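You operate a simulated robot arm through the tools that you are given. There is no shell and no other tool. Be economical: measure what you need, move in short steps, check, and stop when the job is done.

You are at the controls of a simulated two-armed robot. One attempt, no reset.

TASK
Tighten both outer knobs into the green, then wipe off the glue that beads out.
Fine: wet the sponge in the dish, put it back; leave the middle knob. What is to be rubbed or washed off counts as gone when no trace of it is left.

The check looks at the end state, three seconds after you hand in, the way a careful person would. Anything else that was tipped, shoved, dropped, spilled or broken makes it a failure.

THE ROBOT
Two 7-joint arms with two-finger parallel grippers on one trunk, on a base that drives. Base frame: it is fixed to the floor where the robot stands at the start and does not move with it; the origin is under the middle of the robot, x ahead of it, y to its left, z up. Lengths are in m, angles in degrees, forces in N, time in s.
The left shoulder is at the start at [-0.082, 0.119, 0.851], the right one opposite. With the tool pointing down near the work surface each hand reaches from about 0.1 to 0.4 m from the robot's upright axis, wherever it stands, measured 20 degrees to its own side. Places, roughly: beam lever [0.6, 0.2, 1]; blue dish [1, 0.75, 0.75]; left knob [0.5, 0.2, 0.9]; left needle [0.5, 0.2, 1]; middle knob [0.6, 0.2, 0.9]; right knob [0.8, 0.2, 0.9]; right needle [0.8, 0.2, 1]. Payload 3.43 kg a hand.
Tool frame (each hand has its own): the origin (TCP) lies between the finger pads and is the grasp point; the fingertips stand 0.03 m ahead of it; z points along the fingers, y is the line along which they close. Largest opening 0.094 m; finger width 0.028, thickness 0.01; the body of the gripper, 0.05 by 0.096 m, starts 0.055 m behind the TCP.
Orientation is told as [roll, pitch, yaw] about the base's x, y, z axes, in that order, counted from this pose: with the fingers straight down and closing along the base's y, the tool's x points along the base's -x, its y along +y and its z along -z.

THE INTERFACE
- The arms move only by the tool arm_command. It takes "left_moves", "right_moves" or both (then of equal length, played together; a hand with none holds still); each is a list of rows, each a list of 7 numbers: the closure in counts, from 0 (fully open) to 255 (shut), then the shift along the base's x, y, z in units of 200 mm (1.0 is 200 mm), then the turn, a rotation vector about the base's x, y, z in units of 45 degrees (1.0 is 45 degrees). In form: [[hand, dx, dy, dz, ax, ay, az], ...]. A call has 1 to 12 rows; each row is the pose to reach, as a shift and turn from the pose commanded when the call began. A call with a number of a shift or a turn outside -1 to 1 is refused whole. A row lasts 0.2 s, in which the tool goes at most 0.05 m and 8.6 degrees; a call with a longer step from one row to the next is refused whole, and so is a gripper value outside its range. Where a pose cannot be reached the arm comes as near as it can. A force on the tool above 40 N (or 10 N above the force at the start of the call, whichever is more), or a blocked arm, ends the call early, and 0.2 s more pass. Each finger travels about 0.153 m/s and halts on what it meets, pressing with about 37 N; the grip force reading is that of the motor and also rises with nothing between the fingers. The clock runs only during rows and for 0.2 s after the last one: add rows that repeat a pose to give the fingers time. It gives the time, the measured TCP pose, the force on the tool (base axes), the opening and the grip force at its end, in the units of the frame above (readings bear some noise), with the torque about the TCP (base axes, N m) and any sound that the robot's microphone picked up.
- Cameras (640 x 400 px; columns grow to the right, rows downward): "scene" is now at [0.0357, 0.0074, 1.5634]; the picture's right is [0.12, -0.99, 0.00], its down [-0.71, -0.08, -0.70] and it looks along [0.69, 0.08, -0.72] (base axes); focal length 265 px, centre (320, 200). "left" rides on the left gripper at [0.076, -0.014, -0.102] in its tool frame; the picture's right is [0.18, 0.98, 0.00], its down [-0.75, 0.14, -0.64] and it looks along [-0.63, 0.12, 0.77] (tool axes); focal length 243 px, centre (320, 200). "right" rides on the right gripper at [0.076, 0.014, -0.103] in its tool frame; the picture's right is [-0.18, 0.98, 0.00], its down [-0.75, -0.14, -0.64] and it looks along [-0.63, -0.12, 0.77] (tool axes); focal length 243 px, centre (320, 200).
- snapshot(camera): a new picture of that camera. It takes no simulated time.
- raise_lower(by): slides the trunk up (or, below 0, down) by that many m; the arms and the scene camera ride with it, the base frame stays. It gives what a move gives, with no picture.
- base_move(legs): drives the robot by 1 to 6 legs, each [ahead, left, turn to the left] in m, m and degrees, along the robot's own axes; the way and the turn of a leg run together, so that a leg with both is an arc; at most 1.5 m and 180 degrees a leg. The arms and the cameras ride along, it lands a little off, and it stops where it bumps. It gives what a move gives.
- turn_head(pan, tilt): turns the head with the scene camera to pan (to the left, within 143 degrees either way) and tilt (down, from -29 to 69), counted from straight ahead of the robot. It gives what a move gives.
- point_at(camera, pixels): there is no depth. For up to 12 entries [column, row, z] of the newest picture of that camera ("zoom" is the newest enlarged one), the place [x, y] in the base frame at which the ray of that pixel passes the height z, good to about 0.003 m. It takes no simulated time.
- zoom(camera, box): a new picture of the part [left, top, right, bottom] of that camera's present view, enlarged. It takes no simulated time.
- close_job(): hands the job in; it is judged then, once.

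Go step by step. Measure first, check grasps and placings, and put right what went wrong. The budget is 80 turns and 70 pictures, counting those below and the enlarged ones. Unless the task says otherwise, let go and move clear before handing in, and close with one line.

The tools are called as name(argument=value, ...) on one line, values as JSON. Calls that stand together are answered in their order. arm_command: Moves the arms, as the interface text tells. Its arguments: {"type":"object","properties":{"left_moves":{"type":"array","items":{"type":"array","items":{"type":"number"}}},"right_moves":{"type":"array","items":{"type":"array","items":{"type":"number"}}}},"required":[]} The other tools are called the same way: raise_lower (by) slides the trunk up or down; base_move (legs) drives the base; turn_head (pan, tilt) turns the head that bears the scene camera; snapshot (camera) takes a picture; point_at (camera, pixels) gives the place at which the rays of pixels pass given heights; zoom (camera, box) takes an enlarged picture of a part of a camera's view; close_job () hands the job in.

At the start:

```text
clock: 0.0
left_eef_pos: [0.2315, 0.185, 1.2466]
left_tcp_rot: [0.1, 0.0, -0.1]
left_ft_force: [-1.0, 0.7, 0.6]
left_ft_torque: [0.01, 0.0, 0.02]
left_width: 0.0937
left_grip_force: 0.0
right_eef_pos: [0.2966, -0.0292, 1.1472]
right_tcp_rot: [0.0, 0.0, 0.0]
right_ft_force: [0.0, 0.2, -0.2]
right_ft_torque: [0.01, -0.04, 0.02]
right_width: 0.0937
right_grip_force: 0.0
trunk travel left (down, up): [-0.275, 0.06]
robot x, y, heading: [0.0014, -0.0002, -0.3]
head pan, tilt: [6.6, 45.9]
```

scene: 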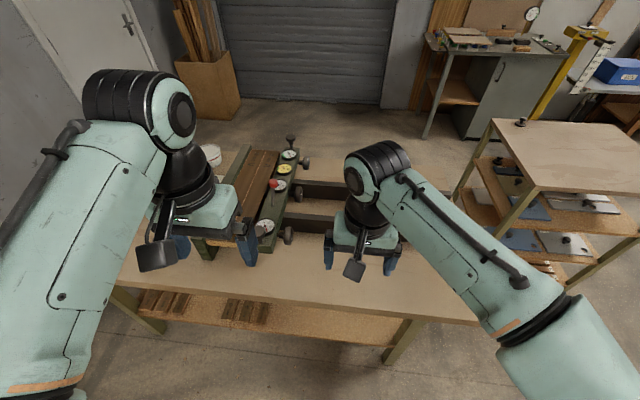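
right: 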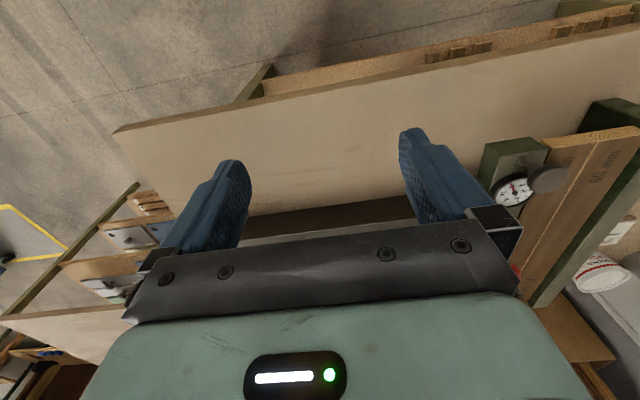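
left: 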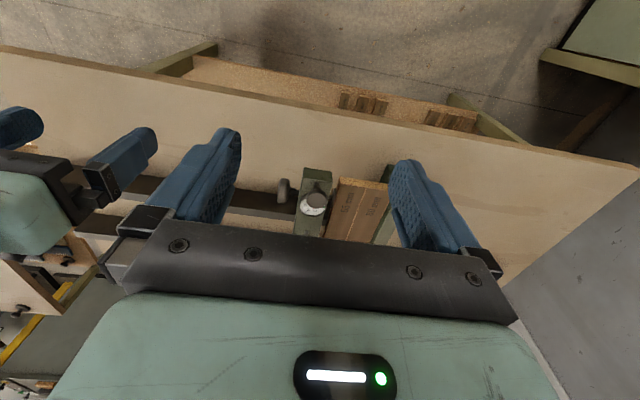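

The scene shows a clamp with gauges around (270,190) on a bench and something white at (212,155). I'll zoom in on the clamp to learn the layout.

zoom(camera="scene", box=[180, 120, 340, 260])

turn_head(pan=35, tilt=40)

snapshot(camera="scene")

```text
2.86 times, centred on (260, 190) of scene
```

zoom: 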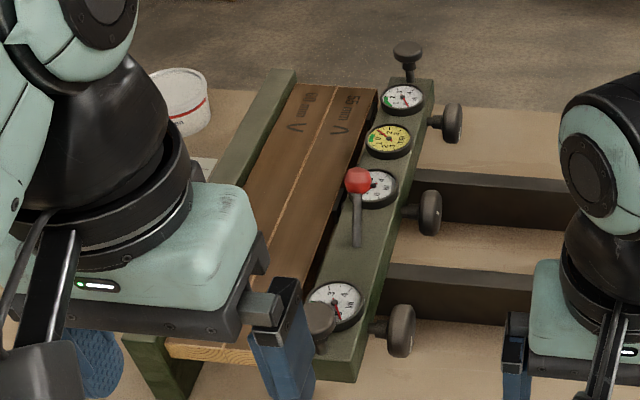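

```text
clock: 0.9
left_eef_pos: [0.2327, 0.1851, 1.2453]
left_tcp_rot: [0.0, -0.1, 0.0]
left_ft_force: [0.3, -0.1, -0.1]
left_ft_torque: [0.01, -0.01, 0.02]
left_width: 0.0941
left_grip_force: 0.1
right_eef_pos: [0.2953, -0.0311, 1.1458]
right_tcp_rot: [-0.1, 0.0, 0.0]
right_ft_force: [0.5, -0.2, -0.3]
right_ft_torque: [0.03, -0.01, 0.0]
right_width: 0.094
right_grip_force: 0.1
trunk travel left (down, up): [-0.275, 0.06]
robot x, y, heading: [-0.0013, 0.0023, -0.0]
head pan, tilt: [35.0, 40.0]
```

```text
65 pictures are left
```

scene: 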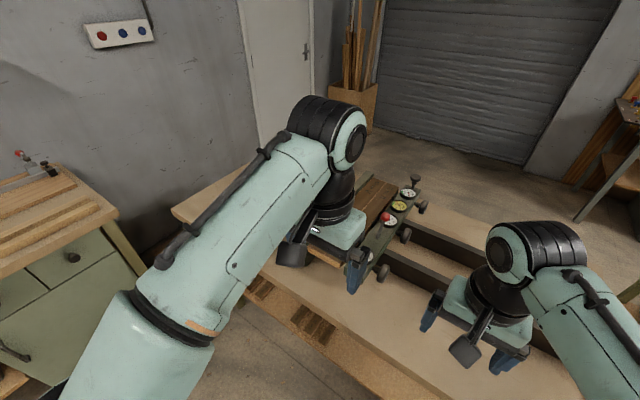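

The left arm hides the left part of the bench. I'll swing both hands outward and look again.

arm_command(left_moves=[[0, -0.1, 0.2, 0, 0, 0, 0], [0, -0.2, 0.4, 0, 0, 0, 0], [0, -0.3, 0.6, 0, 0, 0, 0], [0, -0.4, 0.8, 0, 0, 0, 0], [0, -0.5, 1.0, 0, 0, 0, 0]], right_moves=[[0, -0.1, -0.2, 0, 0, 0, 0], [0, -0.2, -0.4, 0, 0, 0, 0], [0, -0.3, -0.6, 0, 0, 0, 0], [0, -0.4, -0.8, 0, 0, 0, 0], [0, -0.5, -1.0, 0, 0, 0, 0]])

turn_head(pan=20, tilt=40)

snapshot(camera="scene")

```text
clock: 2.1
left_eef_pos: [0.1293, 0.3853, 1.248]
left_tcp_rot: [-0.1, -0.1, 0.1]
left_ft_force: [-0.1, -0.4, 1.0]
left_ft_torque: [0.0, 0.0, 0.04]
left_width: 0.094
left_grip_force: 0.1
right_eef_pos: [0.1938, -0.2316, 1.1488]
right_tcp_rot: [0.0, 0.0, 0.1]
right_ft_force: [-0.1, -0.3, 0.0]
right_ft_torque: [0.01, -0.04, -0.03]
right_width: 0.0942
right_grip_force: 0.0
trunk travel left (down, up): [-0.275, 0.06]
robot x, y, heading: [-0.0006, 0.0007, -0.0]
head pan, tilt: [35.0, 40.0]
```

```text
clock: 2.9
left_eef_pos: [0.1315, 0.3862, 1.2476]
left_tcp_rot: [0.0, 0.0, 0.0]
left_ft_force: [-1.0, -1.0, -0.4]
left_ft_torque: [0.02, 0.01, 0.01]
left_width: 0.0938
left_grip_force: 0.1
right_eef_pos: [0.1947, -0.2315, 1.149]
right_tcp_rot: [0.1, 0.0, 0.0]
right_ft_force: [0.0, -0.2, -0.4]
right_ft_torque: [-0.01, -0.02, 0.01]
right_width: 0.0939
right_grip_force: 0.1
trunk travel left (down, up): [-0.275, 0.06]
robot x, y, heading: [0.0002, -0.0003, 0.1]
head pan, tilt: [20.0, 40.0]
```

```text
64 pictures are left
```

scene: 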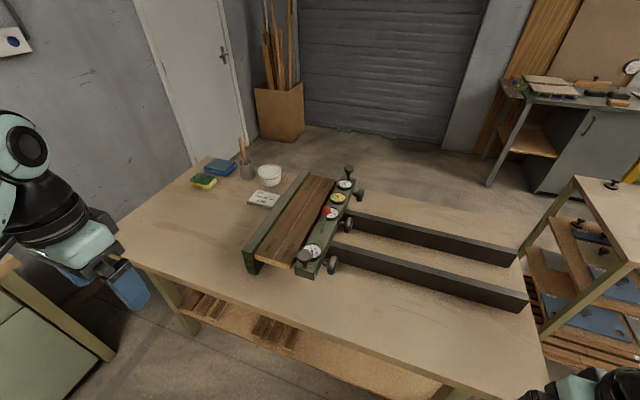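

zoom(camera="scene", box=[240, 150, 380, 285])

zoom(camera="scene", box=[180, 130, 300, 220])

point_at(camera="scene", pixels=[[205, 181, 0.77], [220, 166, 0.77], [265, 199, 0.76], [334, 264, 0.86], [347, 224, 0.86], [361, 195, 0.86], [250, 272, 0.75], [125, 230, 0.75], [530, 400, 0.75], [215, 158, 0.75], [410, 203, 0.75]])

```text
2.96 times, centred on (310, 218) of scene
```

zoom: 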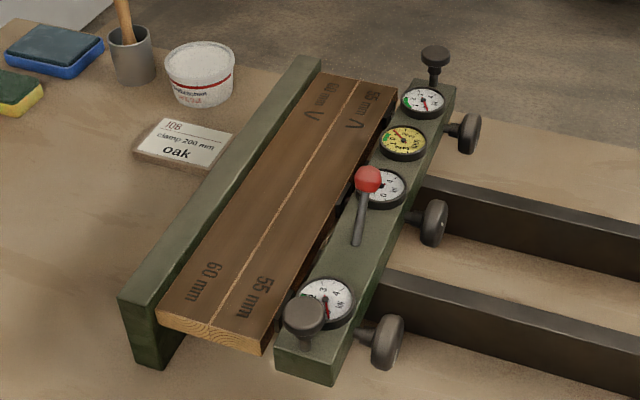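

```text
4.44 times, centred on (240, 175) of scene
```

zoom: 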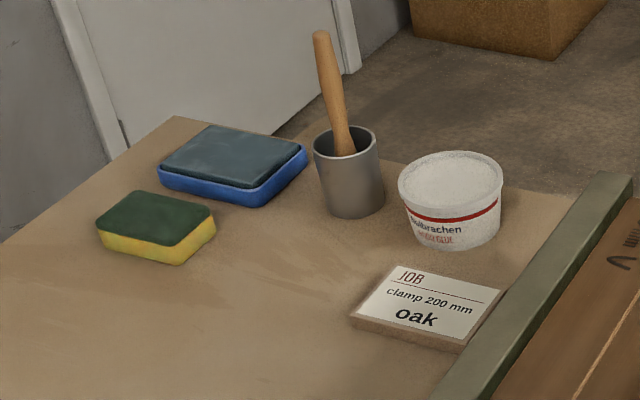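

```text
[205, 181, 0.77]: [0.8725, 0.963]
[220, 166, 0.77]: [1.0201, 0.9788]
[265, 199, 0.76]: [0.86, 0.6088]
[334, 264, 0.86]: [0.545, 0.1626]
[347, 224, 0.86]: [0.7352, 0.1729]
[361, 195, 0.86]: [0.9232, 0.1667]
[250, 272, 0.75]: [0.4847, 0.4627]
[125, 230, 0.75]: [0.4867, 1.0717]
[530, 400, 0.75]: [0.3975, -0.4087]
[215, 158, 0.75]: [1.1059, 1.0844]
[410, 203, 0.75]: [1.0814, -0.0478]
```

I need the bench height; I'll lower the trunk 0.15 m for a parallax view.

raise_lower(by=-0.15)

snapshot(camera="scene")

```text
clock: 4.7
left_eef_pos: [0.1334, 0.386, 1.0956]
left_tcp_rot: [0.0, 0.0, 0.0]
left_ft_force: [-0.9, 0.0, -0.6]
left_ft_torque: [-0.01, -0.03, 0.01]
left_width: 0.094
left_grip_force: 0.0
right_eef_pos: [0.196, -0.2305, 0.9975]
right_tcp_rot: [-0.1, 0.0, 0.0]
right_ft_force: [-0.6, -0.2, -0.9]
right_ft_torque: [0.05, 0.01, 0.03]
right_width: 0.0942
right_grip_force: 0.1
trunk travel left (down, up): [-0.125, 0.21]
robot x, y, heading: [0.001, -0.0002, -0.1]
head pan, tilt: [20.0, 40.0]
```

```text
61 pictures are left
```

scene: 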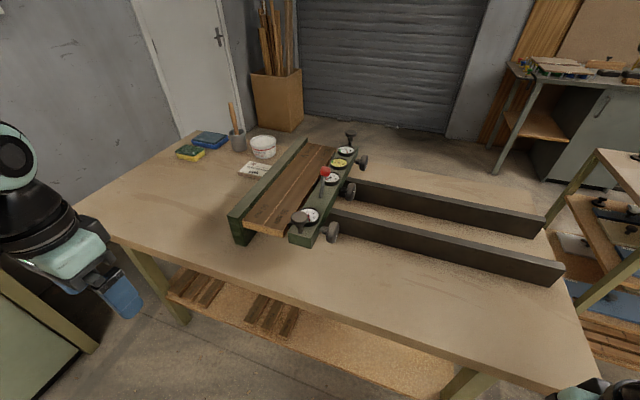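

point_at(camera="scene", pixels=[[190, 160, 0.85], [240, 244, 0.85], [332, 232, 0.9], [349, 190, 0.9], [362, 162, 0.9], [190, 160, 0.75], [240, 244, 0.75], [332, 232, 0.95], [349, 190, 0.95], [362, 162, 0.95], [84, 209, 0.75], [84, 209, 0.85]])

zoom(camera="scene", box=[220, 120, 380, 255])

```text
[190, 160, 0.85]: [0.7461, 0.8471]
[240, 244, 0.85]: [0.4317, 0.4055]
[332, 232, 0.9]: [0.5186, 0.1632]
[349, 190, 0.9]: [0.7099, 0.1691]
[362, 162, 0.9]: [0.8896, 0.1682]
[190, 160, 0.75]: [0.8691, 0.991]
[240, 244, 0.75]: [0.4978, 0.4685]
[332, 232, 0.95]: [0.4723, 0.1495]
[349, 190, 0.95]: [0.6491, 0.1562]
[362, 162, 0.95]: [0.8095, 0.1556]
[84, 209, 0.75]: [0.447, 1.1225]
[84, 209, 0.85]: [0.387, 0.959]
```

```text
2.96 times, centred on (300, 188) of scene
```

zoom: 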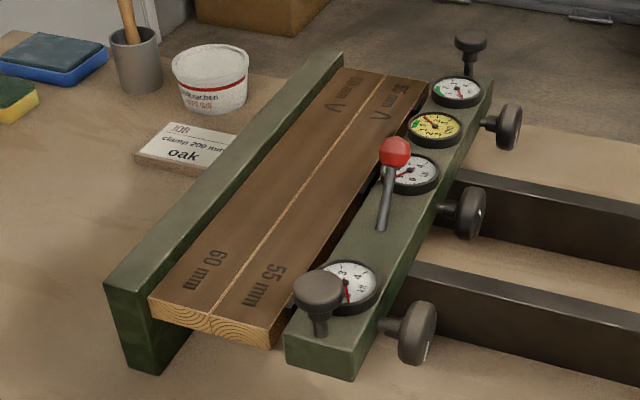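

Bench top is near z 0.75–0.76, knobs around z 0.93. I'll raise the trunk, creep toward the bench and look at the dials at higher zoom.

raise_lower(by=0.15)

base_move(legs=[[0.12, 0, 0]])

turn_head(pan=20, tilt=45)

snapshot(camera="scene")

```text
clock: 6.4
left_eef_pos: [0.1327, 0.3854, 1.2455]
left_tcp_rot: [-0.1, 0.0, 0.0]
left_ft_force: [0.0, 0.5, -0.1]
left_ft_torque: [0.01, -0.03, -0.02]
left_width: 0.094
left_grip_force: 0.0
right_eef_pos: [0.1949, -0.2301, 1.1467]
right_tcp_rot: [0.0, 0.1, 0.0]
right_ft_force: [0.0, 0.1, -0.6]
right_ft_torque: [0.02, 0.0, -0.01]
right_width: 0.0943
right_grip_force: 0.1
trunk travel left (down, up): [-0.275, 0.06]
robot x, y, heading: [0.0008, 0.0046, -0.2]
head pan, tilt: [20.0, 40.0]
```

```text
clock: 7.7
left_eef_pos: [0.2529, 0.3846, 1.2461]
left_tcp_rot: [0.0, 0.0, -0.1]
left_ft_force: [0.2, 0.5, 1.1]
left_ft_torque: [0.0, 0.03, -0.02]
left_width: 0.094
left_grip_force: 0.0
right_eef_pos: [0.3173, -0.231, 1.146]
right_tcp_rot: [0.0, 0.0, 0.0]
right_ft_force: [-0.6, -0.7, 0.1]
right_ft_torque: [-0.02, 0.03, 0.01]
right_width: 0.0938
right_grip_force: 0.0
trunk travel left (down, up): [-0.275, 0.06]
robot x, y, heading: [0.1232, 0.0027, 0.2]
head pan, tilt: [20.0, 40.0]
```

```text
clock: 8.3
left_eef_pos: [0.2538, 0.3846, 1.2467]
left_tcp_rot: [0.1, -0.1, -0.1]
left_ft_force: [0.2, 0.2, -0.5]
left_ft_torque: [-0.01, 0.01, 0.0]
left_width: 0.0942
left_grip_force: 0.0
right_eef_pos: [0.3184, -0.2312, 1.1473]
right_tcp_rot: [0.0, 0.1, -0.1]
right_ft_force: [-0.1, -0.1, 0.3]
right_ft_torque: [0.03, 0.02, 0.0]
right_width: 0.094
right_grip_force: 0.0
trunk travel left (down, up): [-0.275, 0.06]
robot x, y, heading: [0.1222, -0.0001, 0.1]
head pan, tilt: [20.0, 45.0]
```

```text
59 pictures are left
```

scene: 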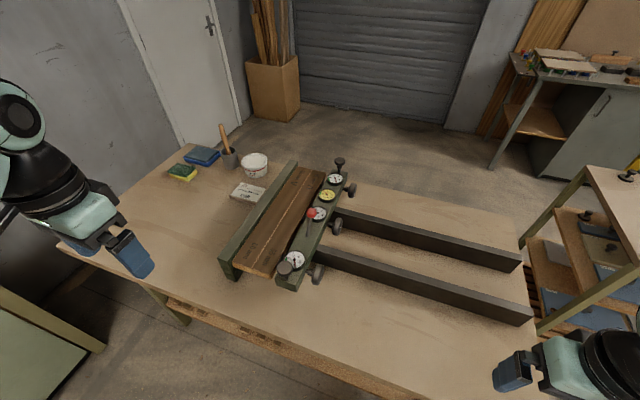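

zoom(camera="scene", box=[270, 235, 330, 290])

zoom(camera="scene", box=[300, 150, 360, 240])

point_at(camera="scene", pixels=[[318, 272, 0.93], [336, 226, 0.93], [350, 190, 0.93], [294, 259, 0.98], [335, 179, 0.98], [266, 240, 0.97], [297, 166, 0.97], [180, 174, 0.77], [204, 155, 0.77], [57, 248, 0.75]])

```text
7.27 times, centred on (300, 262) of scene
```

zoom: 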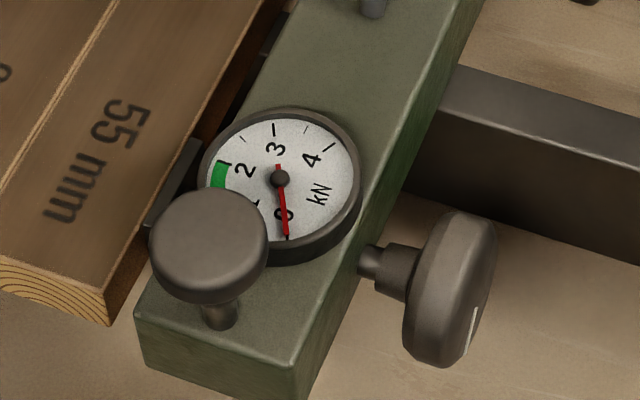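

```text
4.44 times, centred on (330, 195) of scene
```

zoom: 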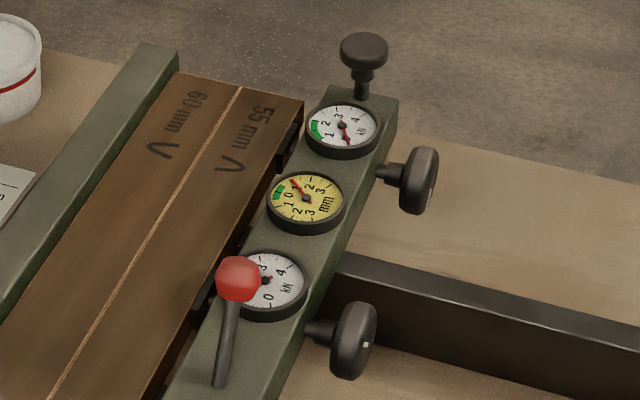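

```text
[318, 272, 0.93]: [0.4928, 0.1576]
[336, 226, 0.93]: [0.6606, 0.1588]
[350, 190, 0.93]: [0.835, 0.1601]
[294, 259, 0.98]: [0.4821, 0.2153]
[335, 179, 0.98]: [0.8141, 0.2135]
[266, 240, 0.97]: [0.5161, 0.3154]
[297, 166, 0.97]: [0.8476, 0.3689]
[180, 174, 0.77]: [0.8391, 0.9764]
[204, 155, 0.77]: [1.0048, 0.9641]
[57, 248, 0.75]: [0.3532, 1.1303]
```

The left dial reads 0 kN with the green at about 1.3–2; the right one looks the same, and the yellow mm dial shows the tilt of the beam. I'll rotate the right hand to point along +y (roll 90) in two stages.

arm_command(right_moves=[[0, 0, 0, 0, 0.18, 0, 0], [0, 0, 0, 0, 0.36, 0, 0], [0, 0, 0, 0, 0.54, 0, 0], [0, 0, 0, 0, 0.72, 0, 0], [0, 0, 0, 0, 0.9, 0, 0], [0, 0, 0, 0, 1, 0, 0]])

arm_command(right_moves=[[0, 0.1, 0.05, -0.1, 0.18, 0, 0], [0, 0.2, 0.1, -0.2, 0.36, 0, 0], [0, 0.3, 0.15, -0.3, 0.54, 0, 0], [0, 0.4, 0.2, -0.4, 0.72, 0, 0], [0, 0.5, 0.25, -0.5, 0.9, 0, 0], [0, 0.6, 0.3, -0.6, 1, 0, 0]])

snapshot(camera="right")

snapshot(camera="scene")

```text
clock: 9.7
left_eef_pos: [0.2541, 0.3843, 1.247]
left_tcp_rot: [0.0, 0.0, 0.0]
left_ft_force: [1.1, 0.5, 0.0]
left_ft_torque: [0.02, 0.05, 0.0]
left_width: 0.0941
left_grip_force: 0.1
right_eef_pos: [0.3187, -0.2301, 1.1468]
right_tcp_rot: [45.1, 0.0, 0.0]
right_ft_force: [0.5, 0.0, -0.3]
right_ft_torque: [0.02, -0.02, 0.01]
right_width: 0.094
right_grip_force: 0.0
trunk travel left (down, up): [-0.275, 0.06]
robot x, y, heading: [0.1221, 0.0012, -0.1]
head pan, tilt: [20.0, 45.0]
```

```text
clock: 11.1
left_eef_pos: [0.2548, 0.3848, 1.2448]
left_tcp_rot: [0.0, 0.0, 0.0]
left_ft_force: [0.1, -0.1, 0.1]
left_ft_torque: [-0.02, 0.03, -0.02]
left_width: 0.0939
left_grip_force: 0.0
right_eef_pos: [0.4393, -0.1707, 1.0283]
right_tcp_rot: [90.0, -0.2, -0.1]
right_ft_force: [-1.1, 0.1, -0.9]
right_ft_torque: [0.01, -0.02, 0.03]
right_width: 0.0939
right_grip_force: 0.0
trunk travel left (down, up): [-0.275, 0.06]
robot x, y, heading: [0.1226, 0.0006, 0.2]
head pan, tilt: [20.0, 45.0]
```

```text
56 pictures are left
```

right: 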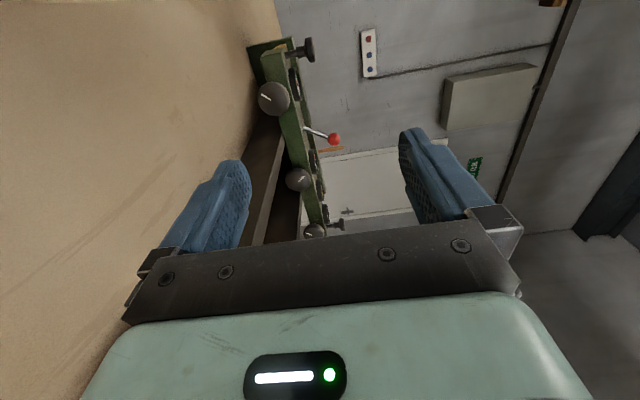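

```text
55 pictures are left
```

scene: 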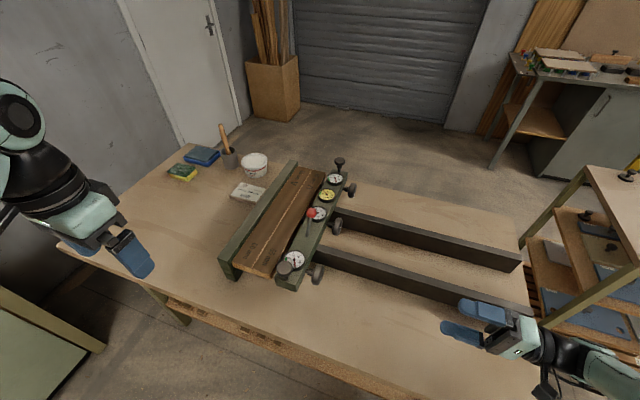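

point_at(camera="right", pixels=[[273, 98, 0.86], [273, 98, 0.9], [273, 98, 0.93], [298, 181, 0.9], [298, 181, 0.93], [315, 231, 0.9], [315, 231, 0.93], [315, 231, 0.96]])

point_at(camera="scene", pixels=[[318, 272, 0.86], [318, 272, 0.9], [318, 272, 0.93], [337, 226, 0.9], [337, 226, 0.93], [350, 190, 0.9], [350, 190, 0.93]])

zoom(camera="right", box=[235, 20, 365, 250])

```text
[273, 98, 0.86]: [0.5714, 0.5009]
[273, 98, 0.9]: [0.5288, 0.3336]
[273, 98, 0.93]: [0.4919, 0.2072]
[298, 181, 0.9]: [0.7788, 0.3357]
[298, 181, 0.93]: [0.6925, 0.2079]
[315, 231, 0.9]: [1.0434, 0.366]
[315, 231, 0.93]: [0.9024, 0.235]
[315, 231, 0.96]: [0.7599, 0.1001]
```

```text
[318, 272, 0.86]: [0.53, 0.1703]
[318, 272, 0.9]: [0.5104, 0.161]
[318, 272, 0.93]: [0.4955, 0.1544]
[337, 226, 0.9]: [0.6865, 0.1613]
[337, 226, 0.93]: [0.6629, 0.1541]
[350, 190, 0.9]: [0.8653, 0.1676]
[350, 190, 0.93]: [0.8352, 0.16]
```

```text
1.74 times, centred on (300, 135) of right
```

zoom: 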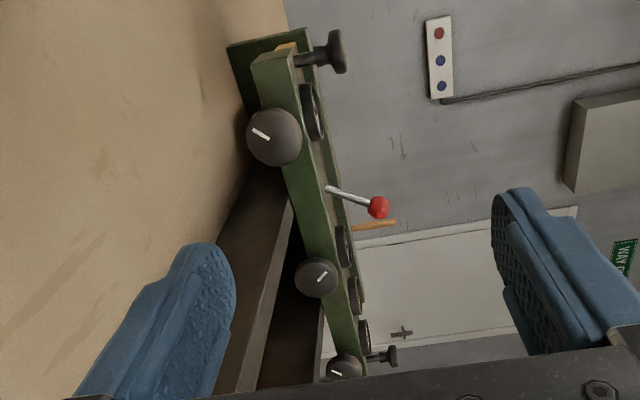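

Left knob at about (0.482, 0.15, 0.943), middle 0.652, right 0.822. I'll bring the right hand in front of the left knob, pre-twisted −45° about y.

arm_command(right_moves=[[0, 0.04, 0.17, -0.08, 0, -0.18, 0], [0, 0.08, 0.34, -0.16, 0, -0.36, 0], [0, 0.12, 0.51, -0.24, 0, -0.54, 0], [0, 0.16, 0.68, -0.32, 0, -0.72, 0], [0, 0.2, 0.85, -0.4, 0, -0.9, 0], [0, 0.215, 1.0, -0.425, 0, -1, 0]])

snapshot(camera="right")

snapshot(camera="scene")

```text
clock: 12.5
left_eef_pos: [0.2532, 0.3855, 1.2464]
left_tcp_rot: [-0.1, 0.0, 0.0]
left_ft_force: [-0.9, 0.2, 0.5]
left_ft_torque: [-0.02, 0.0, -0.01]
left_width: 0.0939
left_grip_force: 0.0
right_eef_pos: [0.4822, 0.0282, 0.9417]
right_tcp_rot: [90.0, -45.1, 0.0]
right_ft_force: [0.1, 0.3, 0.2]
right_ft_torque: [0.0, 0.0, 0.04]
right_width: 0.094
right_grip_force: 0.1
trunk travel left (down, up): [-0.275, 0.06]
robot x, y, heading: [0.1212, 0.0017, 0.0]
head pan, tilt: [20.0, 45.0]
```

```text
53 pictures are left
```

right: 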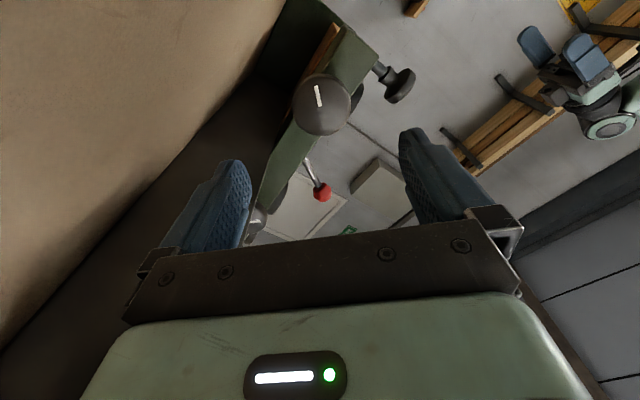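

```text
52 pictures are left
```

scene: 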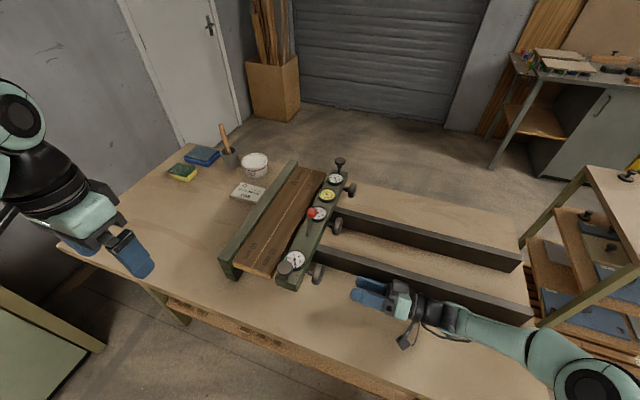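

The knob face at (322,105) is within about 5 mm of the tool axis. I'll advance 0.11 m and grip.

arm_command(right_moves=[[0, -0.015, 0.2, -0.015, 0, 0, 0], [0, -0.015, 0.4, -0.015, 0, 0, 0], [0, -0.015, 0.56, -0.015, 0, 0, 0], [0, -0.015, 0.56, -0.015, 0, 0, 0]])

snapshot(camera="right")

```text
clock: 13.5
left_eef_pos: [0.2545, 0.3842, 1.247]
left_tcp_rot: [0.0, 0.0, 0.0]
left_ft_force: [-0.7, 0.0, 0.4]
left_ft_torque: [0.01, 0.02, -0.01]
left_width: 0.0941
left_grip_force: 0.1
right_eef_pos: [0.4773, 0.1416, 0.9409]
right_tcp_rot: [90.1, -45.1, 0.0]
right_ft_force: [0.8, 1.0, 0.0]
right_ft_torque: [0.03, 0.03, 0.04]
right_width: 0.0938
right_grip_force: 0.0
trunk travel left (down, up): [-0.275, 0.06]
robot x, y, heading: [0.1226, -0.001, 0.2]
head pan, tilt: [20.0, 45.0]
```

```text
51 pictures are left
```

right: 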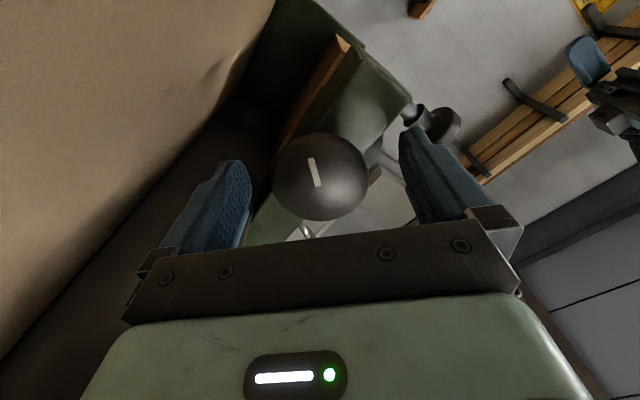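

Aligned. Close on the knob and turn +35° about y.

arm_command(right_moves=[[255, 0, 0, 0, 0, 0, 0], [255, 0, 0, 0, 0, 0, 0], [255, 0, 0, 0, 0, 0.15, 0], [255, 0, 0, 0, 0, 0.3, 0], [255, 0, 0, 0, 0, 0.45, 0], [255, 0, 0, 0, 0, 0.6, 0], [255, 0, 0, 0, 0, 0.75, 0]])

zoom(camera="scene", box=[270, 150, 370, 290])

```text
clock: 15.1
left_eef_pos: [0.2535, 0.3848, 1.2464]
left_tcp_rot: [0.1, -0.1, 0.0]
left_ft_force: [-0.2, 0.2, -0.1]
left_ft_torque: [-0.02, 0.0, -0.03]
left_width: 0.0943
left_grip_force: 0.0
right_eef_pos: [0.4772, 0.1409, 0.9433]
right_tcp_rot: [90.3, -11.3, -0.1]
right_ft_force: [2.1, 0.8, 19.1]
right_ft_torque: [0.14, -0.01, -0.98]
right_width: 0.0538
right_grip_force: 45.1
trunk travel left (down, up): [-0.275, 0.06]
robot x, y, heading: [0.1218, 0.0038, -0.1]
head pan, tilt: [20.0, 45.0]
```

```text
2.86 times, centred on (320, 220) of scene
```

zoom: 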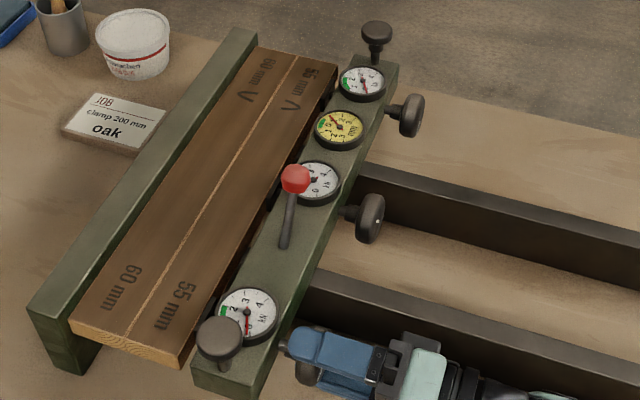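

The needle barely moved yet (torque ~0). I'll keep turning, with a 4 mm upward correction to relieve the 19 N side force.

arm_command(right_moves=[[255, 0, 0, 0.02, 0, 0, 0], [255, 0, 0, 0.02, 0, 0.16, 0], [255, 0, 0, 0.02, 0, 0.32, 0], [255, 0, 0, 0.02, 0, 0.48, 0], [255, 0, 0, 0.02, 0, 0.64, 0], [255, 0, 0, 0.02, 0, 0.8, 0], [255, 0, 0, 0.02, 0, 1.0, 0]])

zoom(camera="scene", box=[260, 230, 330, 300])

```text
refused: row 7 steps farther than a row can; nothing moved
```

```text
5.71 times, centred on (295, 265) of scene
```

zoom: 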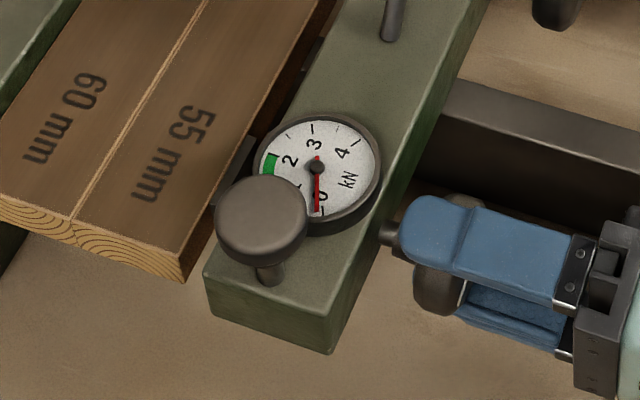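

arm_command(right_moves=[[255, 0, 0, 0.02, 0, 0, 0], [255, 0, 0, 0.02, 0, 0.17, 0], [255, 0, 0, 0.02, 0, 0.34, 0], [255, 0, 0, 0.02, 0, 0.51, 0], [255, 0, 0, 0.02, 0, 0.68, 0], [255, 0, 0, 0.02, 0, 0.85, 0], [255, 0, 0, 0.02, 0, 1.0, 0]])

zoom(camera="scene", box=[260, 230, 330, 300])

```text
clock: 16.7
left_eef_pos: [0.2535, 0.3851, 1.2466]
left_tcp_rot: [0.0, 0.0, 0.1]
left_ft_force: [-0.4, -0.4, -0.5]
left_ft_torque: [-0.01, 0.01, 0.0]
left_width: 0.0941
left_grip_force: 0.0
right_eef_pos: [0.4773, 0.1412, 0.9451]
right_tcp_rot: [90.1, 33.8, 0.0]
right_ft_force: [3.5, 0.7, 15.0]
right_ft_torque: [-0.47, -0.05, 0.42]
right_width: 0.0533
right_grip_force: 45.0
trunk travel left (down, up): [-0.275, 0.06]
robot x, y, heading: [0.1197, -0.0016, -0.3]
head pan, tilt: [20.0, 45.0]
```

```text
5.71 times, centred on (295, 265) of scene
```

zoom: 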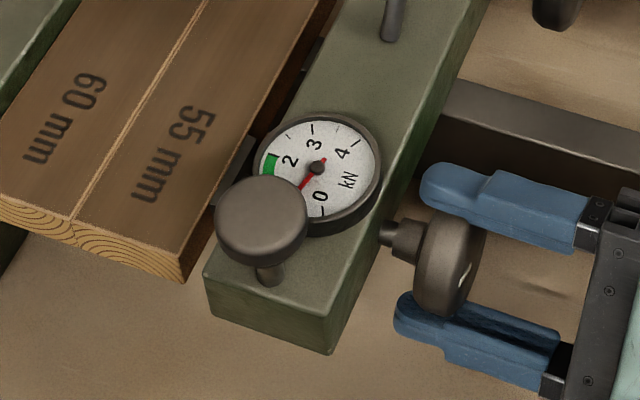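

Left is now about 0.7 kN. Checking the mm dial and right dial before continuing.

zoom(camera="scene", box=[300, 150, 360, 235])

```text
4.71 times, centred on (330, 192) of scene
```

zoom: 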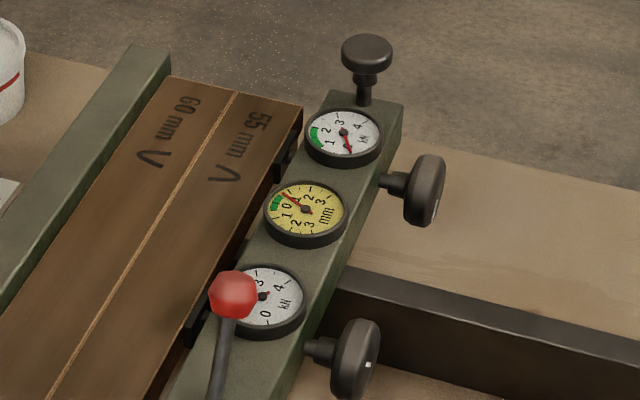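

Tightening left moves the mm needle toward its green band—good. Turn another 45°.

arm_command(right_moves=[[255, 0, 0, 0, 0, 0.17, 0], [255, 0, 0, 0, 0, 0.34, 0], [255, 0, 0, 0, 0, 0.51, 0], [255, 0, 0, 0, 0, 0.68, 0], [255, 0, 0, 0, 0, 0.85, 0], [255, 0, 0, 0, 0, 1.0, 0]])

zoom(camera="scene", box=[270, 150, 370, 290])

```text
clock: 18.1
left_eef_pos: [0.2557, 0.3851, 1.2456]
left_tcp_rot: [0.0, 0.0, 0.0]
left_ft_force: [-0.4, 0.1, -0.5]
left_ft_torque: [0.0, 0.0, 0.0]
left_width: 0.0941
left_grip_force: 0.1
right_eef_pos: [0.4798, 0.1413, 0.9458]
right_tcp_rot: [91.4, 78.8, 1.3]
right_ft_force: [16.3, 3.3, 27.6]
right_ft_torque: [-0.05, -0.06, -0.15]
right_width: 0.0536
right_grip_force: 45.5
trunk travel left (down, up): [-0.275, 0.06]
robot x, y, heading: [0.1216, 0.0048, -0.1]
head pan, tilt: [20.0, 45.0]
```

```text
2.86 times, centred on (320, 220) of scene
```

zoom: 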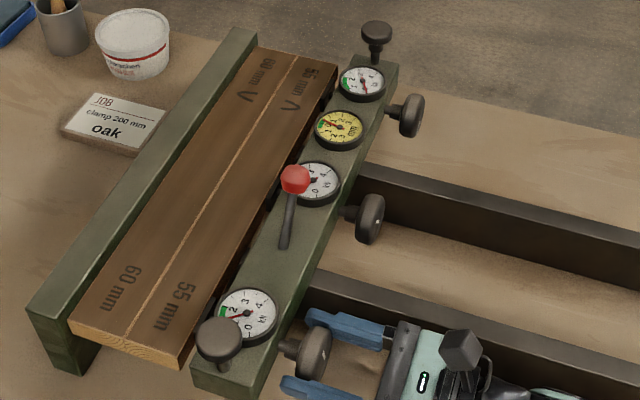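

zoom(camera="scene", box=[275, 240, 315, 280])

zoom(camera="scene", box=[305, 165, 350, 215])

```text
10.00 times, centred on (295, 260) of scene
```

zoom: 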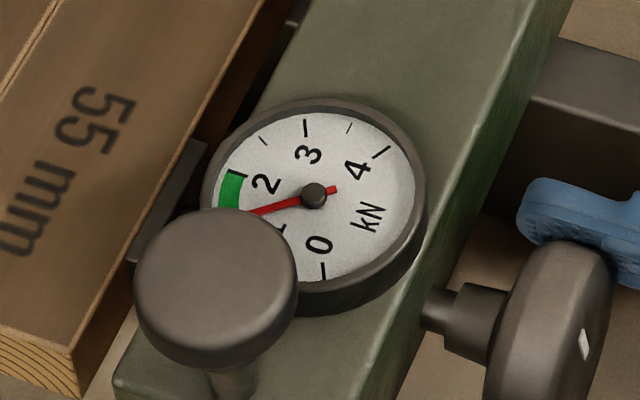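

```text
8.00 times, centred on (328, 190) of scene
```

zoom: 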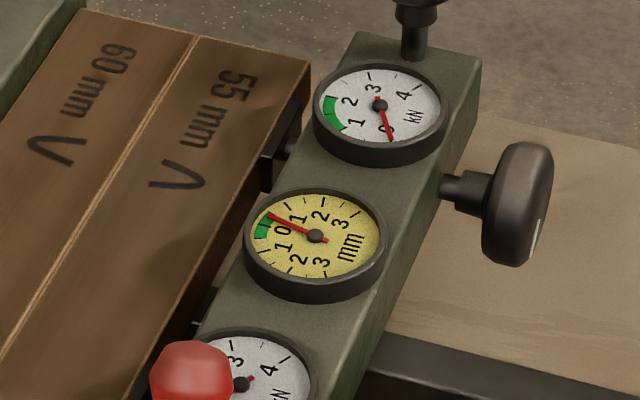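

Left needle is at ~1.4 kN, entering the green; mm needle at the edge of green. I'll release and test reaching the right knob from here.

arm_command(right_moves=[[0, 0, 0, 0, 0, 0, 0], [0, 0, 0, 0, 0, 0, 0], [0, 0, -0.2, 0, 0, 0, 0], [0, 0, -0.4, 0, 0, 0, 0], [0, 0, -0.6, 0, 0, 0, 0], [0, 0.12, -0.6, 0, 0, -0.17, 0], [0, 0.24, -0.6, 0, 0, -0.34, 0], [0, 0.36, -0.6, 0, 0, -0.51, 0], [0, 0.48, -0.6, 0, 0, -0.68, 0], [0, 0.6, -0.6, 0, 0, -0.85, 0], [0, 0.8, -0.6, 0, 0, -1, 0]])

arm_command(right_moves=[[0, 0.15, 0, 0, 0, -0.17, 0], [0, 0.3, 0, 0, 0, -0.34, 0], [0, 0.45, 0, 0, 0, -0.51, 0], [0, 0.6, 0, 0, 0, -0.68, 0], [0, 0.75, 0, 0, 0, -0.85, 0], [0, 0.92, 0, 0, 0, -1, 0]])

snapshot(camera="scene")

```text
clock: 19.8
left_eef_pos: [0.2528, 0.3847, 1.2456]
left_tcp_rot: [-0.1, 0.0, -0.3]
left_ft_force: [1.9, -0.5, -0.6]
left_ft_torque: [0.01, 0.12, -0.01]
left_width: 0.094
left_grip_force: 0.2
right_eef_pos: [0.5193, 0.0203, 0.9401]
right_tcp_rot: [89.3, 62.2, 0.2]
right_ft_force: [0.2, -0.9, -0.5]
right_ft_torque: [-0.01, -0.02, 0.02]
right_width: 0.0939
right_grip_force: 0.1
trunk travel left (down, up): [-0.275, 0.06]
robot x, y, heading: [0.1204, -0.0013, -0.3]
head pan, tilt: [20.0, 45.0]
stopped in row 8 (right hand): the force on the tool passed its limit at 60 N (the readings are from after the stop); the commanded pose is now the measured one
```

```text
clock: 20.6
left_eef_pos: [0.2059, 0.3811, 1.2491]
left_tcp_rot: [0.0, -1.4, -1.3]
left_ft_force: [-0.9, 2.0, 0.2]
left_ft_torque: [-0.08, -0.09, 0.02]
left_width: 0.0941
left_grip_force: 0.0
right_eef_pos: [0.5079, 0.0193, 0.9299]
right_tcp_rot: [89.0, 47.2, 3.4]
right_ft_force: [0.2, 0.5, -0.8]
right_ft_torque: [-0.05, 0.0, 0.02]
right_width: 0.094
right_grip_force: 0.1
trunk travel left (down, up): [-0.275, 0.06]
robot x, y, heading: [0.0948, -0.0025, -1.4]
head pan, tilt: [20.0, 45.0]
stopped in row 3 (right hand): the arm was blocked; the commanded pose is now the measured one
```

```text
43 pictures are left
```

scene: 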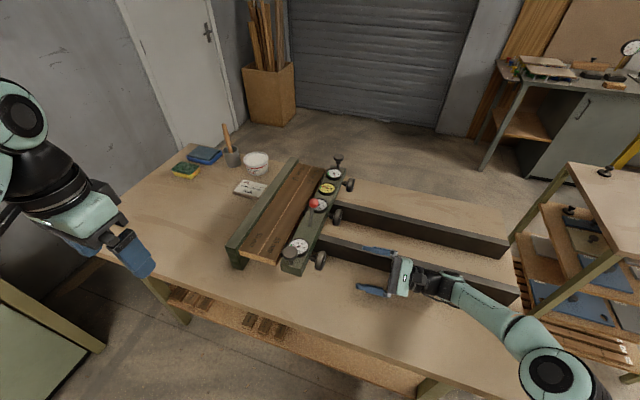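

The arm was blocked—probably a link against the near rail—and the base was pushed back to x=0.095. I'll lift the hand straight up, raise the trunk, and look.

arm_command(right_moves=[[0, 0, 0, 0.2, 0, 0, 0], [0, 0, 0, 0.4, 0, -0.17, 0], [0, 0, 0, 0.6, 0, -0.34, 0], [0, 0, 0, 0.7, 0, -0.51, 0], [0, 0, 0, 0.7, 0, -0.68, 0], [0, 0, 0, 0.7, 0, -0.85, 0], [0, 0, 0, 0.7, 0, -1, 0]])

raise_lower(by=0.06)

turn_head(pan=-15, tilt=40)

snapshot(camera="scene")

```text
clock: 22.2
left_eef_pos: [0.243, 0.3804, 1.2455]
left_tcp_rot: [-0.1, 0.2, -1.0]
left_ft_force: [0.4, -0.1, -0.3]
left_ft_torque: [0.02, 0.0, 0.0]
left_width: 0.0938
left_grip_force: 0.1
right_eef_pos: [0.5441, 0.0245, 1.0578]
right_tcp_rot: [86.5, 3.7, 3.0]
right_ft_force: [0.3, -0.3, 1.0]
right_ft_torque: [-0.01, 0.0, 0.01]
right_width: 0.0939
right_grip_force: 0.0
trunk travel left (down, up): [-0.275, 0.06]
robot x, y, heading: [0.1052, -0.0009, -1.1]
head pan, tilt: [20.0, 45.0]
```

```text
clock: 23.2
left_eef_pos: [0.2428, 0.381, 1.3036]
left_tcp_rot: [-0.1, 0.1, -0.9]
left_ft_force: [-1.1, 0.0, 0.4]
left_ft_torque: [0.04, -0.01, 0.01]
left_width: 0.0942
left_grip_force: 0.1
right_eef_pos: [0.5406, 0.0256, 1.1164]
right_tcp_rot: [86.5, 3.8, 2.9]
right_ft_force: [-0.3, 0.1, -0.7]
right_ft_torque: [0.03, 0.05, -0.04]
right_width: 0.094
right_grip_force: 0.0
trunk travel left (down, up): [-0.335, 0.0]
robot x, y, heading: [0.1068, -0.0001, -0.5]
head pan, tilt: [20.0, 45.0]
```

```text
clock: 24.2
left_eef_pos: [0.2426, 0.3806, 1.3053]
left_tcp_rot: [0.0, 0.2, -0.9]
left_ft_force: [0.1, 0.0, -0.6]
left_ft_torque: [-0.02, -0.02, -0.03]
left_width: 0.0943
left_grip_force: 0.0
right_eef_pos: [0.5422, 0.0254, 1.1164]
right_tcp_rot: [86.4, 3.8, 3.0]
right_ft_force: [0.4, 0.4, 0.4]
right_ft_torque: [-0.01, -0.03, 0.04]
right_width: 0.0939
right_grip_force: 0.0
trunk travel left (down, up): [-0.335, 0.0]
robot x, y, heading: [0.106, -0.0025, -0.8]
head pan, tilt: [-15.0, 40.0]
```

```text
42 pictures are left
```

scene: 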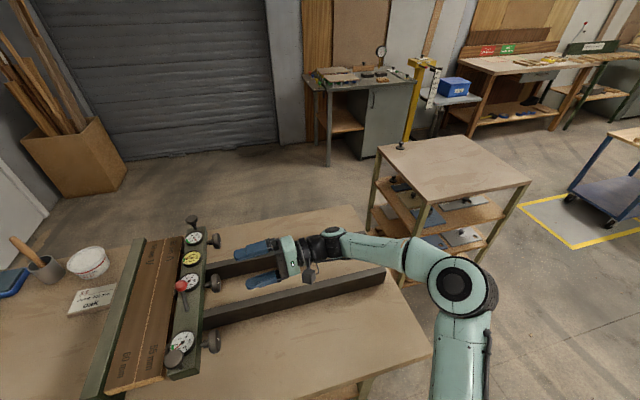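

Trunk up, arm free with elbow out to the right. I'll move the hand along x toward the right knob at safe height.

arm_command(right_moves=[[0, 0.16, 0, 0, 0.08, -0.17, -0.06], [0, 0.32, 0, 0, 0.08, -0.34, -0.06], [0, 0.48, 0, 0, 0.08, -0.51, -0.06], [0, 0.64, 0, 0, 0.08, -0.68, -0.06], [0, 0.8, 0, 0, 0.08, -0.85, -0.06], [0, 1.0, 0, -0.2, 0.08, -1, -0.06]])

snapshot(camera="scene")

```text
refused: row 1 steps farther than a row can; nothing moved
```

```text
41 pictures are left
```

scene: 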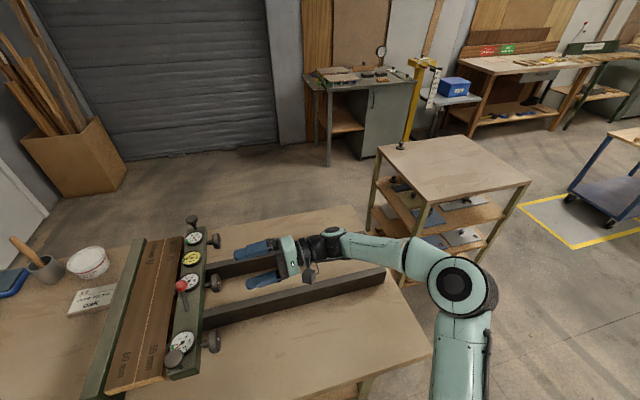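

arm_command(right_moves=[[0, 0.16, 0, 0, 0.08, -0.1, -0.06], [0, 0.32, 0, 0, 0.08, -0.27, -0.06], [0, 0.48, 0, 0, 0.08, -0.44, -0.06], [0, 0.64, 0, 0, 0.08, -0.61, -0.06], [0, 0.8, 0, 0, 0.08, -0.78, -0.06], [0, 1.0, 0, 0, 0.08, -0.95, -0.06]])

```text
clock: 25.6
left_eef_pos: [0.242, 0.3797, 1.3058]
left_tcp_rot: [0.0, 0.1, -0.9]
left_ft_force: [0.3, 0.0, -0.1]
left_ft_torque: [0.05, 0.0, 0.01]
left_width: 0.0939
left_grip_force: 0.0
right_eef_pos: [0.7016, 0.021, 1.0949]
right_tcp_rot: [89.5, -39.0, -0.6]
right_ft_force: [0.1, -0.2, 0.1]
right_ft_torque: [0.01, 0.02, -0.01]
right_width: 0.0942
right_grip_force: 0.1
right hand out of reach, approached as far as the arm can: row 6
trunk travel left (down, up): [-0.335, 0.0]
robot x, y, heading: [0.1048, -0.0015, -0.5]
head pan, tilt: [-15.0, 40.0]
```

Reach ends at x≈0.70 from here. I'll look straight down to see how close the base is to the bench.

turn_head(pan=0, tilt=69)

snapshot(camera="scene")

```text
clock: 26.5
left_eef_pos: [0.2423, 0.3809, 1.3061]
left_tcp_rot: [-0.2, 0.1, -0.9]
left_ft_force: [0.3, -0.3, 0.5]
left_ft_torque: [-0.01, -0.03, 0.0]
left_width: 0.0941
left_grip_force: 0.0
right_eef_pos: [0.7019, 0.022, 1.0946]
right_tcp_rot: [89.4, -38.9, -0.8]
right_ft_force: [0.7, -0.6, 0.5]
right_ft_torque: [-0.02, 0.0, 0.01]
right_width: 0.0937
right_grip_force: 0.0
trunk travel left (down, up): [-0.335, 0.0]
robot x, y, heading: [0.1062, -0.0039, -0.9]
head pan, tilt: [0.0, 68.8]
```

```text
40 pictures are left
```

scene: 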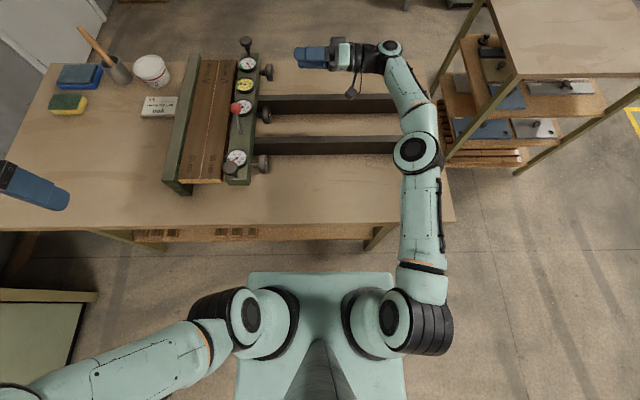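

point_at(camera="scene", pixels=[[320, 227, 0.75], [320, 272, 0.2], [320, 272, 0.4], [320, 272, 0.75], [390, 62, 0.75], [445, 220, 0.75], [268, 163, 0.943], [268, 72, 0.943], [68, 103, 0.77], [80, 75, 0.77], [210, 120, 0.97], [520, 75, 0.8]])

```text
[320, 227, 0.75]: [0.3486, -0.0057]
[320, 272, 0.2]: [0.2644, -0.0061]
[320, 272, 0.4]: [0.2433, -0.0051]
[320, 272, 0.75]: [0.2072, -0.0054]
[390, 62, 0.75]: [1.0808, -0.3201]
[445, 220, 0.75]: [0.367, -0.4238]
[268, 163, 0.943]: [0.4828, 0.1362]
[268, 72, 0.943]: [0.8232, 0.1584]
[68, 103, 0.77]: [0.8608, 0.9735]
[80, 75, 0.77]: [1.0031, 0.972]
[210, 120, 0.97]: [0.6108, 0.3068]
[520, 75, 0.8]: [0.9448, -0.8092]
```

The bench's near edge is at x≈0.355 with roughly 0.1 m between it and the base plate; the clamp hasn't shifted (left knob still at 0.483). Drive forward 0.08.

base_move(legs=[[0.08, 0, 0.7]])

snapshot(camera="scene")

```text
clock: 27.6
left_eef_pos: [0.3166, 0.3834, 1.3033]
left_tcp_rot: [-0.1, 0.1, 0.0]
left_ft_force: [-0.7, -0.5, -0.8]
left_ft_torque: [0.0, 0.02, 0.0]
left_width: 0.0939
left_grip_force: 0.1
right_eef_pos: [0.7808, 0.0299, 1.0957]
right_tcp_rot: [89.4, -38.8, 0.0]
right_ft_force: [0.6, 0.1, -0.1]
right_ft_torque: [0.03, 0.03, 0.02]
right_width: 0.094
right_grip_force: 0.1
trunk travel left (down, up): [-0.335, 0.0]
robot x, y, heading: [0.1826, 0.0029, -0.0]
head pan, tilt: [0.0, 68.8]
```

```text
39 pictures are left
```

scene: 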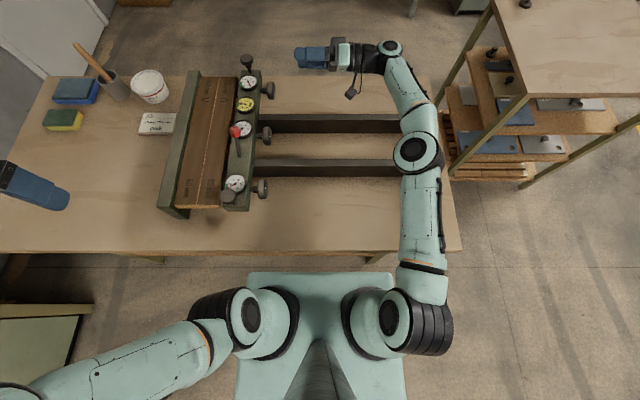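

Still a visible gap (row 252 to 272). Another 0.04 forward.

base_move(legs=[[0.04, 0, 0]])

arm_command(right_moves=[[0, 0, 0, -0.2, 0, 0, 0], [0, 0, 0, -0.4, 0, 0, 0], [0, 0, 0, -0.6, 0, 0, 0], [0, 0, 0, -0.76, 0, 0, 0], [0, 0, 0, -0.76, 0, 0, 0]])

```text
clock: 28.5
left_eef_pos: [0.3531, 0.3827, 1.3049]
left_tcp_rot: [0.0, 0.0, 0.0]
left_ft_force: [0.0, 0.1, 0.3]
left_ft_torque: [0.03, -0.02, -0.01]
left_width: 0.0941
left_grip_force: 0.0
right_eef_pos: [0.8181, 0.0292, 1.0946]
right_tcp_rot: [89.4, -39.0, 0.2]
right_ft_force: [-0.7, 0.4, 0.6]
right_ft_torque: [-0.02, 0.04, 0.02]
right_width: 0.0942
right_grip_force: 0.1
trunk travel left (down, up): [-0.335, 0.0]
robot x, y, heading: [0.2226, -0.0057, -0.0]
head pan, tilt: [0.0, 68.8]
```

```text
clock: 29.3
left_eef_pos: [0.3557, 0.3837, 1.3042]
left_tcp_rot: [-0.1, -0.1, 0.0]
left_ft_force: [-0.4, -0.1, 0.0]
left_ft_torque: [0.0, 0.04, 0.01]
left_width: 0.0941
left_grip_force: 0.1
right_eef_pos: [0.8226, 0.0283, 0.9889]
right_tcp_rot: [90.5, -38.4, -0.8]
right_ft_force: [-3.2, 0.0, 6.2]
right_ft_torque: [-0.77, 0.85, -0.43]
right_width: 0.0939
right_grip_force: 0.1
right hand out of reach, approached as far as the arm can: row 4
trunk travel left (down, up): [-0.335, 0.0]
robot x, y, heading: [0.2271, -0.0008, -0.1]
head pan, tilt: [0.0, 68.8]
stopped in row 4 (right hand): the force on the tool passed its limit at 65 N (the readings are from after the stop); the commanded pose is now the measured one
```

Contact again at z≈0.99. Look at what touches.

zoom(camera="scene", box=[220, 20, 460, 220])

snapshot(camera="right")

```text
2.00 times, centred on (340, 120) of scene
```

zoom: 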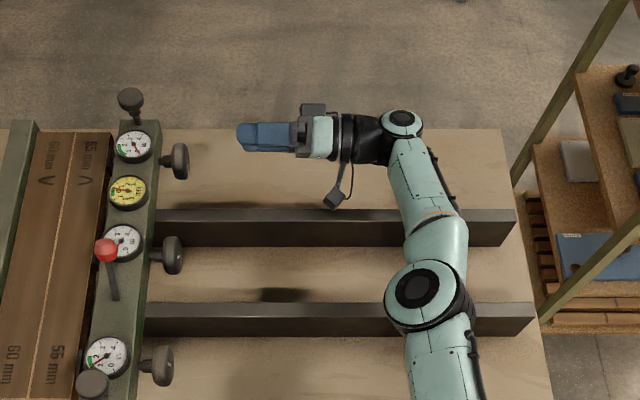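

```text
37 pictures are left
```

right: 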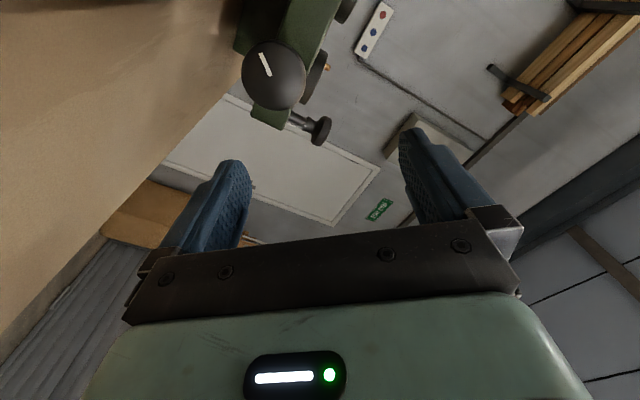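

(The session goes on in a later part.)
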